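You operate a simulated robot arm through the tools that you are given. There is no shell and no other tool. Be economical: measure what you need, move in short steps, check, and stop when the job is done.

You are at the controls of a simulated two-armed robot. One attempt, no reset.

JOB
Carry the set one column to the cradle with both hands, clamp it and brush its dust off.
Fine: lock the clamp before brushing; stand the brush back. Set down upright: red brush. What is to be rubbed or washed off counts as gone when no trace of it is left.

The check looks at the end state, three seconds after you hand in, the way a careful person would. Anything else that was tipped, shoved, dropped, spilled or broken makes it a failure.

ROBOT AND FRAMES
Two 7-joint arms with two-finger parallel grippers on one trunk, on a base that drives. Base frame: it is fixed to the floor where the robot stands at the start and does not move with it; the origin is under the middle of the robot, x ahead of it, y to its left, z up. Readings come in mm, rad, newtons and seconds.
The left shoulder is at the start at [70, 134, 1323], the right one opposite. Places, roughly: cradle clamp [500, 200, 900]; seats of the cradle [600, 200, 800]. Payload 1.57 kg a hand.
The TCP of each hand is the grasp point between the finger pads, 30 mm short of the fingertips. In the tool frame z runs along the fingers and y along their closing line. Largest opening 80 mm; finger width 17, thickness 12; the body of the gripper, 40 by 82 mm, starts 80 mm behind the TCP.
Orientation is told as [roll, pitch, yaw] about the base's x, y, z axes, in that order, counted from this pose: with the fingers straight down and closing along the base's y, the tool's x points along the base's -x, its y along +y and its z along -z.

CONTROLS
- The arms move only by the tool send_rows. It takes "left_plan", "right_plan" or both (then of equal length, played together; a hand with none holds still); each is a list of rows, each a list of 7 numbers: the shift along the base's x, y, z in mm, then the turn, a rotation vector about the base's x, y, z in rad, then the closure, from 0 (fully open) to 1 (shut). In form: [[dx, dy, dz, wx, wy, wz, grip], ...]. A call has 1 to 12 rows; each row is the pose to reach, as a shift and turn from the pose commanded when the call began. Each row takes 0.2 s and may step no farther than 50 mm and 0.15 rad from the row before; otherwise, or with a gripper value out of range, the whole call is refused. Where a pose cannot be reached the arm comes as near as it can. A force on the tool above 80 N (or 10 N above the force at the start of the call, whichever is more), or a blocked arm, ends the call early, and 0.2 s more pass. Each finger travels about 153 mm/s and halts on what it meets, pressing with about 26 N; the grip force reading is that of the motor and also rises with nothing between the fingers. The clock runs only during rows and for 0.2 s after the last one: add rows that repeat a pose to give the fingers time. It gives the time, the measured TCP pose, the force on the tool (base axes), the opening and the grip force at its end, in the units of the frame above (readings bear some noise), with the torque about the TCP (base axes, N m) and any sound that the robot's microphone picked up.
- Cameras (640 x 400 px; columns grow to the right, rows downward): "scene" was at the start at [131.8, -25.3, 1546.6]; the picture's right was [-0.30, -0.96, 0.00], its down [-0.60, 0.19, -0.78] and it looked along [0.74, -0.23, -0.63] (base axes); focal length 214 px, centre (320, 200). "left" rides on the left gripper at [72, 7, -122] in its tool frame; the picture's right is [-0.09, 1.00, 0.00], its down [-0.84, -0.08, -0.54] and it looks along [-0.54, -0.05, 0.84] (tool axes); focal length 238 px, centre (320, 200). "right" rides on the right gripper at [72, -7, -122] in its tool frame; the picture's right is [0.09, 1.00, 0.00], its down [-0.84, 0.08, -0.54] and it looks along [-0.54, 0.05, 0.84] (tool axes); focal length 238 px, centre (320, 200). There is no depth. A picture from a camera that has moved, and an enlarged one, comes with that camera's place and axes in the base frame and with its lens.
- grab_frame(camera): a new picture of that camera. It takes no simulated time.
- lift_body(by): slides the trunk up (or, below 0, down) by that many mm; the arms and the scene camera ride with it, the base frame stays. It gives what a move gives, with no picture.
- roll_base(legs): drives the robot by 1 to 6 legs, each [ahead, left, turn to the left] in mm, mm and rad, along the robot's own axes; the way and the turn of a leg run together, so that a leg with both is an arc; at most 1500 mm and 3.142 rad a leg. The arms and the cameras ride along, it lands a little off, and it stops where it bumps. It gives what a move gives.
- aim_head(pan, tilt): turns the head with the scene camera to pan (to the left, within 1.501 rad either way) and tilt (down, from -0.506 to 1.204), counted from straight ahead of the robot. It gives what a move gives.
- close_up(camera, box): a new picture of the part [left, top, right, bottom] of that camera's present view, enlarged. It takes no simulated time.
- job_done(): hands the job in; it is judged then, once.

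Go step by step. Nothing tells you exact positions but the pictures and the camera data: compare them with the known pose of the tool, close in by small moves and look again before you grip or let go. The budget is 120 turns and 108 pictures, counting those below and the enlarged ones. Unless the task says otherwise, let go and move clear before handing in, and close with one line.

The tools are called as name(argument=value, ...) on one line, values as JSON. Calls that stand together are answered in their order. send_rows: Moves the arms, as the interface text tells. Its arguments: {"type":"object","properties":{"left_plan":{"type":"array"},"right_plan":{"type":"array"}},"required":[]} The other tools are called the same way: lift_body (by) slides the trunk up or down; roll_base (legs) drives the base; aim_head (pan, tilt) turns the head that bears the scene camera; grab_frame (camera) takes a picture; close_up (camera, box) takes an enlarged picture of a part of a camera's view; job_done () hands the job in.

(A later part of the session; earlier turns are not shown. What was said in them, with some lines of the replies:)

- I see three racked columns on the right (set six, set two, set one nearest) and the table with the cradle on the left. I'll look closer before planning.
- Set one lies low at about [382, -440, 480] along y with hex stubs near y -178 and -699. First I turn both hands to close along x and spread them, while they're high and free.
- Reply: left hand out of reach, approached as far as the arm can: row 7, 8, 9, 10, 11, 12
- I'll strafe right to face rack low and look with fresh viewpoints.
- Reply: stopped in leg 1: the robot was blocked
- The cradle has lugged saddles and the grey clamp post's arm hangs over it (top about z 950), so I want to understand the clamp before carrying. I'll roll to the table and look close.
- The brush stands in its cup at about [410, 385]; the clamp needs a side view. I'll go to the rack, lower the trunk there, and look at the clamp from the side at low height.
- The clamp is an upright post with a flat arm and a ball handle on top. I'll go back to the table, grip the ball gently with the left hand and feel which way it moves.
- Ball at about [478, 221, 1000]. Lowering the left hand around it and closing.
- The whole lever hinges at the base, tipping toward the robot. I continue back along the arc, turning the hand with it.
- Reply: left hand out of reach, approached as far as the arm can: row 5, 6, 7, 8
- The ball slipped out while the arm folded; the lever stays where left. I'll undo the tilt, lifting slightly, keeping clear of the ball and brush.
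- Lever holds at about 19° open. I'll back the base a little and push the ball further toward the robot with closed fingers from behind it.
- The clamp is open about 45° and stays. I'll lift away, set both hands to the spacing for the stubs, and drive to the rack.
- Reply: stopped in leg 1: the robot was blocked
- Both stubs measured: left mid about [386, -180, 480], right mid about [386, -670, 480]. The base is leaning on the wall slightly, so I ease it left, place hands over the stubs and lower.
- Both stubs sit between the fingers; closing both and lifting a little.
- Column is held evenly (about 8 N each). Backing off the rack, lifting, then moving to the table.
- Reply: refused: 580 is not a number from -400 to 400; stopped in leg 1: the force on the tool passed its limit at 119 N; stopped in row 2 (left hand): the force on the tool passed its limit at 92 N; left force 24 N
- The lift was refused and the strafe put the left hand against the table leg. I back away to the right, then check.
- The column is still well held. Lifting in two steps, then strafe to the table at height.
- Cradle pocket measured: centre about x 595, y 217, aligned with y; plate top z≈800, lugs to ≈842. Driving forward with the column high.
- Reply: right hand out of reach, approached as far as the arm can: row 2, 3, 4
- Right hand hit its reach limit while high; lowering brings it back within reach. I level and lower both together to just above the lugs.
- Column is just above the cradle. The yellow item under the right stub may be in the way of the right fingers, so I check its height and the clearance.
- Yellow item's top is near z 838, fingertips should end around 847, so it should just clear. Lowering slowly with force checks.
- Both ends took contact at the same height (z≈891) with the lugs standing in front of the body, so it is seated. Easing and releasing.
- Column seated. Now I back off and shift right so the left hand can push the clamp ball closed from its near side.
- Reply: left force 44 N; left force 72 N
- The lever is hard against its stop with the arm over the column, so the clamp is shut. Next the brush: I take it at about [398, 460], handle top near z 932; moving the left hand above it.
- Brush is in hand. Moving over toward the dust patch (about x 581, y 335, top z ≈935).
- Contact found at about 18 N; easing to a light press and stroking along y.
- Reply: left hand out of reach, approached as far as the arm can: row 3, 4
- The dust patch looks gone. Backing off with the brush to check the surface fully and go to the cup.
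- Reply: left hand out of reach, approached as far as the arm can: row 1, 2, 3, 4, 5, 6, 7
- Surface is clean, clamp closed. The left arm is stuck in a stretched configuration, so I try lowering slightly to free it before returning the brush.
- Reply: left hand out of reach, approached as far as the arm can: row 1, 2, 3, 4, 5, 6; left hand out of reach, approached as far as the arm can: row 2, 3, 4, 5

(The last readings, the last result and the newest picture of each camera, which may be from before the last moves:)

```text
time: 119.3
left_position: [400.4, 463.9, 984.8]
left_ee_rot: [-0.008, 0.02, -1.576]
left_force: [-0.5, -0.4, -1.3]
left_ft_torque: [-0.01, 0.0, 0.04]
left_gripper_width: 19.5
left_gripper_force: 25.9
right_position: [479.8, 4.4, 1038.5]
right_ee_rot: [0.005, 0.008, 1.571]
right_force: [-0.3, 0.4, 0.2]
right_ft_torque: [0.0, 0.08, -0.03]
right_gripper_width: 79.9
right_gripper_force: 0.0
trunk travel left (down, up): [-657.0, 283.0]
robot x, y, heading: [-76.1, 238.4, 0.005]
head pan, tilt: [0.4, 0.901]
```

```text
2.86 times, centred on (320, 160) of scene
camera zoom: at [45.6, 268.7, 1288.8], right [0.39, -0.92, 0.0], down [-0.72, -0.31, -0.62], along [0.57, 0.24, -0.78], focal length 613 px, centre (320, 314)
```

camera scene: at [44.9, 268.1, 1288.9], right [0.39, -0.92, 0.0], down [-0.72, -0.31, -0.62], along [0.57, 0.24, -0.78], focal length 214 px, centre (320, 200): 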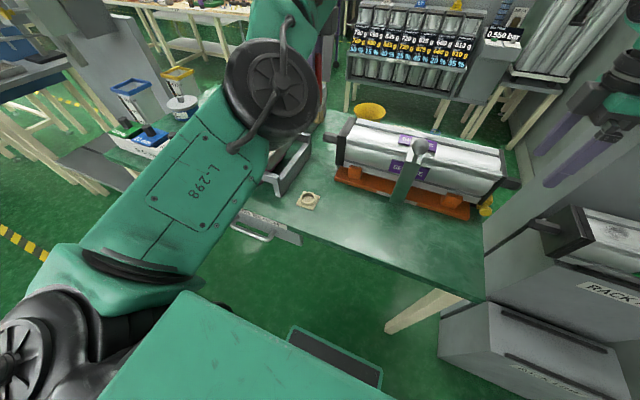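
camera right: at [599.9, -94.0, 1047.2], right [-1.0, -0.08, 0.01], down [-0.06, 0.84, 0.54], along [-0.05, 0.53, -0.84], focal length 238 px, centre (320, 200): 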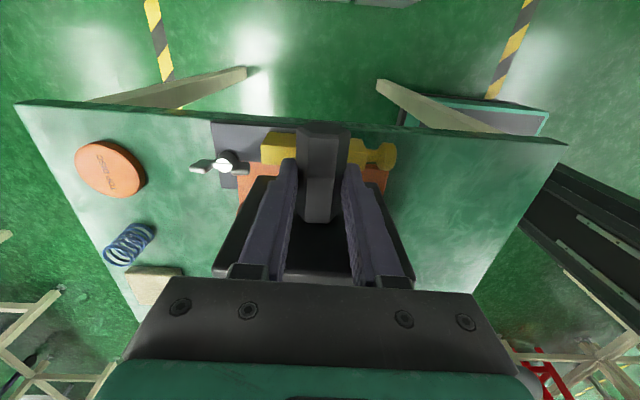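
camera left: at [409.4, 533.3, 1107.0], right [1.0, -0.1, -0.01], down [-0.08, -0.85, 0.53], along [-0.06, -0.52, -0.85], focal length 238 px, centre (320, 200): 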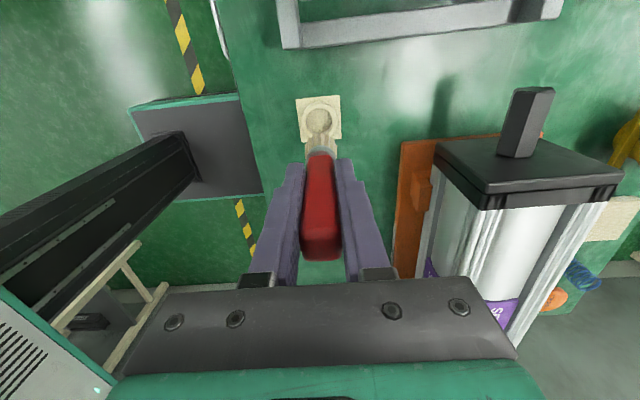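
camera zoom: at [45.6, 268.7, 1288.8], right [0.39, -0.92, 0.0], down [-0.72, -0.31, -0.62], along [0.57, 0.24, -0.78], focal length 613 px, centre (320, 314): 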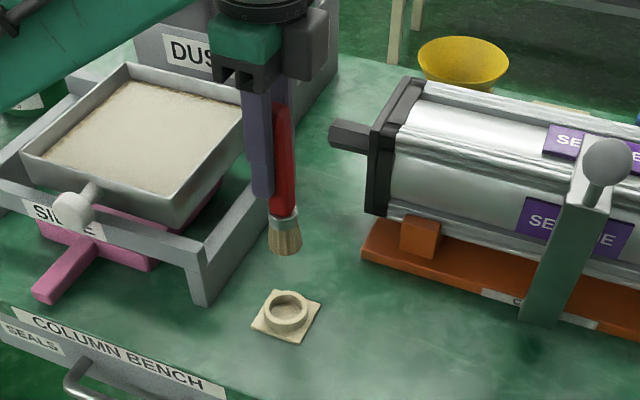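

send_rows(left_plan=[[-2, 0, -20, 0, 0, 0, 1], [-2, 0, -40, 0, 0, 0, 1], [-2, 0, -60, 0, 0, 0, 1], [-2, 0, -60, 0, 0, 0, 1]])

close_up(camera="left", box=[260, 70, 380, 170])

close_up(camera="scene", box=[270, 130, 350, 220])

```text
time: 120.3
left_position: [396.6, 461.4, 922.9]
left_ee_rot: [-0.009, 0.018, -1.577]
left_force: [0.4, 0.6, -0.9]
left_ft_torque: [-0.01, 0.01, 0.02]
left_gripper_width: 19.4
left_gripper_force: 25.8
right_position: [479.3, 4.0, 1038.8]
right_ee_rot: [0.003, 0.007, 1.57]
right_force: [0.2, -0.2, 0.4]
right_ft_torque: [0.01, -0.04, 0.02]
right_gripper_width: 80.0
right_gripper_force: 0.0
trunk travel left (down, up): [-657.0, 283.0]
robot x, y, heading: [-72.6, 237.7, 0.006]
head pan, tilt: [0.4, 0.901]
```

```text
4.00 times, centred on (320, 120) of left
camera zoom: at [406.0, 532.4, 1047.0], right [1.0, -0.1, -0.01], down [-0.08, -0.85, 0.53], along [-0.06, -0.52, -0.85], focal length 953 px, centre (320, 520)
```

zoom: 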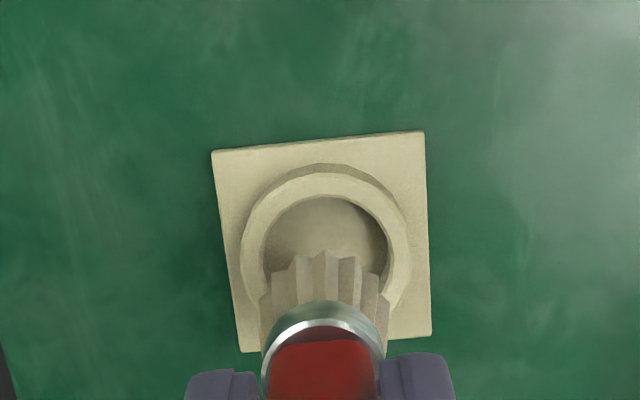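

```text
4.44 times, centred on (310, 175) of scene
camera zoom: at [44.8, 268.1, 1288.9], right [0.39, -0.92, 0.0], down [-0.72, -0.31, -0.62], along [0.57, 0.24, -0.78], focal length 953 px, centre (364, 311)
```

zoom: 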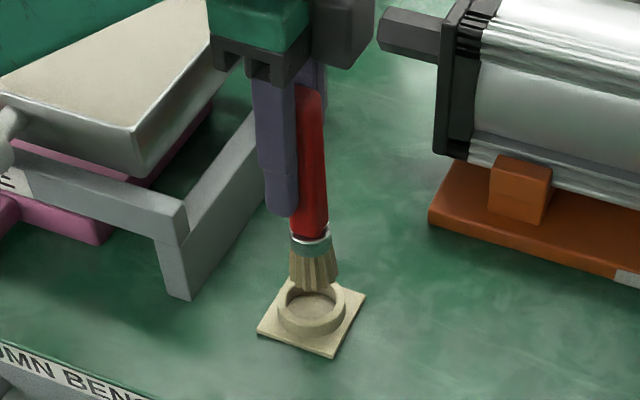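

send_rows(left_plan=[[1.5, 2.5, 0, 0, 0, 0, 1], [1.5, 2.5, -10, 0, 0, 0, 1], [1.5, 2.5, -20, 0, 0, 0, 1], [1.5, 2.5, -28, 0, 0, 0, 1], [1.5, 2.5, -32, 0, 0, 0, 1], [1.5, 2.5, -35, 0, 0, 0, 1]])

close_up(camera="scene", box=[270, 130, 350, 220])

```text
time: 121.7
left_position: [398.1, 464.6, 889.2]
left_ee_rot: [-0.008, 0.02, -1.576]
left_force: [0.5, -0.2, -0.7]
left_ft_torque: [0.03, -0.01, 0.03]
left_gripper_width: 19.2
left_gripper_force: 26.1
right_position: [479.4, 4.1, 1039.1]
right_ee_rot: [0.003, 0.009, 1.572]
right_force: [0.4, -0.3, 0.8]
right_ft_torque: [0.01, -0.02, 0.01]
right_gripper_width: 80.0
right_gripper_force: 0.1
trunk travel left (down, up): [-657.0, 283.0]
robot x, y, heading: [-76.5, 239.3, -0.003]
head pan, tilt: [0.4, 0.901]
```

```text
4.44 times, centred on (310, 175) of scene
camera zoom: at [44.9, 268.2, 1288.9], right [0.39, -0.92, 0.0], down [-0.72, -0.31, -0.62], along [0.57, 0.24, -0.78], focal length 953 px, centre (364, 311)
```

zoom: 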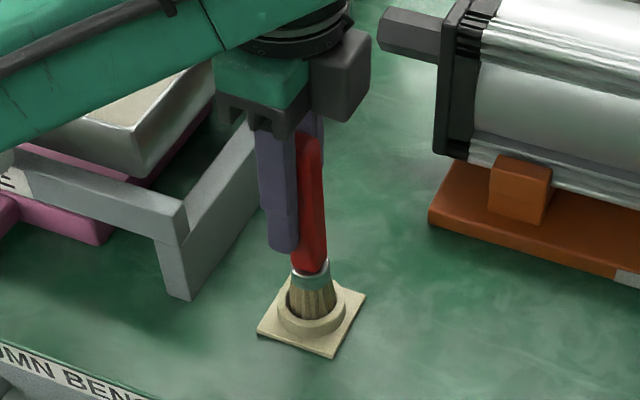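

send_rows(left_plan=[[0, 0, -1.5, 0, 0, 0, 1], [0, 0, -3, 0, 0, 0, 1], [0, 0, -4.5, 0, 0, 0, 1], [0, 0, -4.5, 0, 0, 0, 1]])

```text
time: 122.7
left_position: [397.8, 465.7, 884.8]
left_ee_rot: [-0.008, 0.02, -1.578]
left_force: [-0.2, 0.4, -1.3]
left_ft_torque: [-0.05, 0.0, 0.0]
left_gripper_width: 19.5
left_gripper_force: 26.3
right_position: [478.8, 5.5, 1037.6]
right_ee_rot: [0.003, 0.009, 1.57]
right_force: [-0.2, -0.1, 0.7]
right_ft_torque: [0.03, 0.01, 0.01]
right_gripper_width: 80.0
right_gripper_force: 0.1
trunk travel left (down, up): [-657.0, 283.0]
robot x, y, heading: [-78.3, 236.3, 0.007]
head pan, tilt: [0.4, 0.901]
```

send_rows(left_plan=[[0, -1, -1.5, 0, 0, 0, 1], [0, -1, -3, 0, 0, 0, 1], [0, -1, -4.5, 0, 0, 0, 1], [0, -1, -4.5, 0, 0, 0, 1]])

close_up(camera="scene", box=[270, 130, 350, 220])

```text
time: 123.7
left_position: [398.6, 463.7, 882.3]
left_ee_rot: [-0.002, 0.02, -1.575]
left_force: [2.9, 3.1, 14.5]
left_ft_torque: [0.32, -0.23, 0.01]
left_gripper_width: 19.3
left_gripper_force: 26.3
right_position: [478.2, 3.5, 1039.0]
right_ee_rot: [0.001, 0.008, 1.57]
right_force: [0.3, 0.6, -0.2]
right_ft_torque: [0.0, -0.02, 0.01]
right_gripper_width: 80.1
right_gripper_force: 0.1
trunk travel left (down, up): [-657.0, 283.0]
robot x, y, heading: [-72.5, 239.8, 0.009]
head pan, tilt: [0.4, 0.901]
```

```text
4.44 times, centred on (310, 175) of scene
camera zoom: at [43.1, 267.6, 1289.3], right [0.39, -0.92, 0.0], down [-0.72, -0.31, -0.62], along [0.57, 0.24, -0.78], focal length 953 px, centre (364, 311)
```

zoom: 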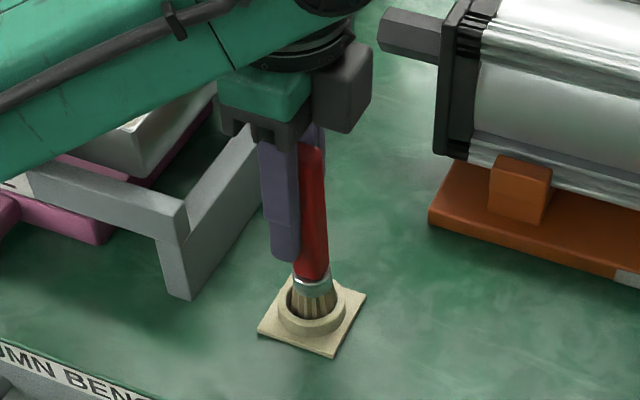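

Bottomed in the cup. Easing up a hair, releasing and rising straight.

send_rows(left_plan=[[0, 0, 2, 0, 0, 0, 1], [0, 0, 2.5, 0, 0, 0, 1], [0, 0, 2.5, 0, 0, 0, 0.7], [0, 0, 2.5, 0, 0, 0, 0.4], [0, 0, 2.5, 0, 0, 0, 0], [0, 0, 2.5, 0, 0, 0, 0]])

send_rows(left_plan=[[0, 0, 15, 0, 0, 0, 0], [0, 0, 35, 0, 0, 0, 0], [0, 0, 60, 0, 0, 0, 0], [0, 0, 90, 0, 0, 0, 0], [0, 0, 120, 0, 0, 0, 0], [0, 0, 150, 0, 0, 0, 0]])

close_up(camera="scene", box=[240, 90, 540, 270])

grab_frame(camera="left")

```text
time: 125.1
left_position: [399.5, 463.6, 881.9]
left_ee_rot: [-0.009, 0.019, -1.577]
left_force: [0.0, 1.1, -0.5]
left_ft_torque: [0.02, 0.02, -0.03]
left_gripper_width: 79.9
left_gripper_force: 0.1
right_position: [478.2, 3.3, 1037.9]
right_ee_rot: [0.004, 0.01, 1.571]
right_force: [-0.1, 0.7, 0.5]
right_ft_torque: [-0.01, 0.01, 0.0]
right_gripper_width: 79.8
right_gripper_force: 0.1
trunk travel left (down, up): [-657.0, 283.0]
robot x, y, heading: [-74.6, 240.0, 0.003]
head pan, tilt: [0.4, 0.901]
```

```text
time: 126.5
left_position: [398.3, 464.3, 1034.7]
left_ee_rot: [-0.009, 0.018, -1.576]
left_force: [-0.1, -1.3, -0.6]
left_ft_torque: [0.02, 0.01, 0.04]
left_gripper_width: 80.2
left_gripper_force: 0.2
right_position: [478.1, 4.2, 1039.3]
right_ee_rot: [0.003, 0.008, 1.568]
right_force: [-0.2, 0.1, 0.3]
right_ft_torque: [0.01, -0.03, 0.01]
right_gripper_width: 79.8
right_gripper_force: 0.0
trunk travel left (down, up): [-657.0, 283.0]
robot x, y, heading: [-73.0, 239.5, 0.008]
head pan, tilt: [0.4, 0.901]
```

```text
2.13 times, centred on (390, 180) of scene
camera zoom: at [44.1, 267.5, 1288.9], right [0.39, -0.92, 0.0], down [-0.72, -0.31, -0.62], along [0.57, 0.24, -0.78], focal length 458 px, centre (171, 243)
```

zoom: 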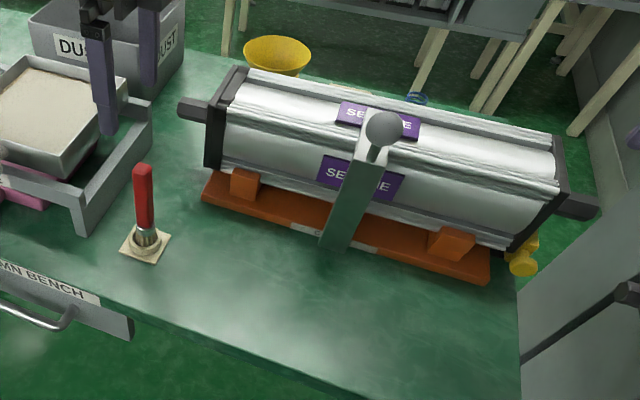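

```text
7 pictures are left
camera left: at [407.7, 533.8, 1157.6], right [1.0, -0.1, -0.01], down [-0.08, -0.85, 0.53], along [-0.06, -0.52, -0.85], focal length 238 px, centre (320, 200)
```

left: 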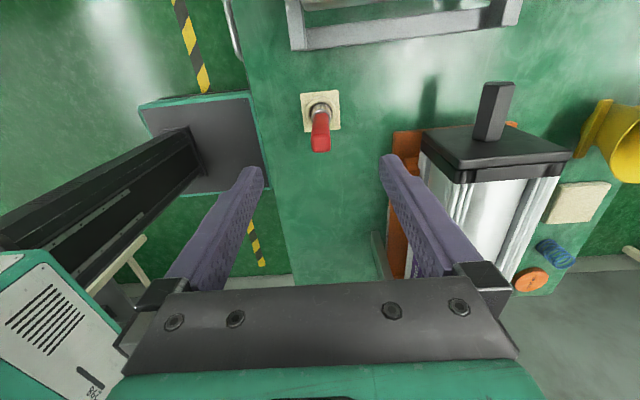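

Everything is in place: the column is seated and clamped with its dust gone, the brush stands upright in its cup, and both hands are clear. I back off slightly and hand in.

roll_base(legs=[[-80, 0, 0]])

job_done()

```text
time: 127.6
left_position: [320.8, 464.1, 1032.9]
left_ee_rot: [-0.009, 0.02, -1.575]
left_force: [-0.2, -0.3, 0.1]
left_ft_torque: [-0.03, -0.01, 0.01]
left_gripper_width: 80.1
left_gripper_force: 0.2
right_position: [399.3, 3.8, 1038.4]
right_ee_rot: [0.004, 0.008, 1.571]
right_force: [0.0, -0.3, -0.1]
right_ft_torque: [-0.04, -0.02, 0.02]
right_gripper_width: 80.0
right_gripper_force: 0.0
trunk travel left (down, up): [-657.0, 283.0]
robot x, y, heading: [-152.2, 239.4, 0.008]
head pan, tilt: [0.4, 0.901]
```

```text
The job is handed in.
```

I handed in the job: the set one column is in the cradle, the clamp was shut before brushing, no dust showed in the last close-ups, and the red brush stands upright in its cup. Two doubts remain: the clamp went firmly to its stop without a click to confirm the lock, and the left hand hit the table leg (119 N) during the carry, with no clear shift seen afterwards.
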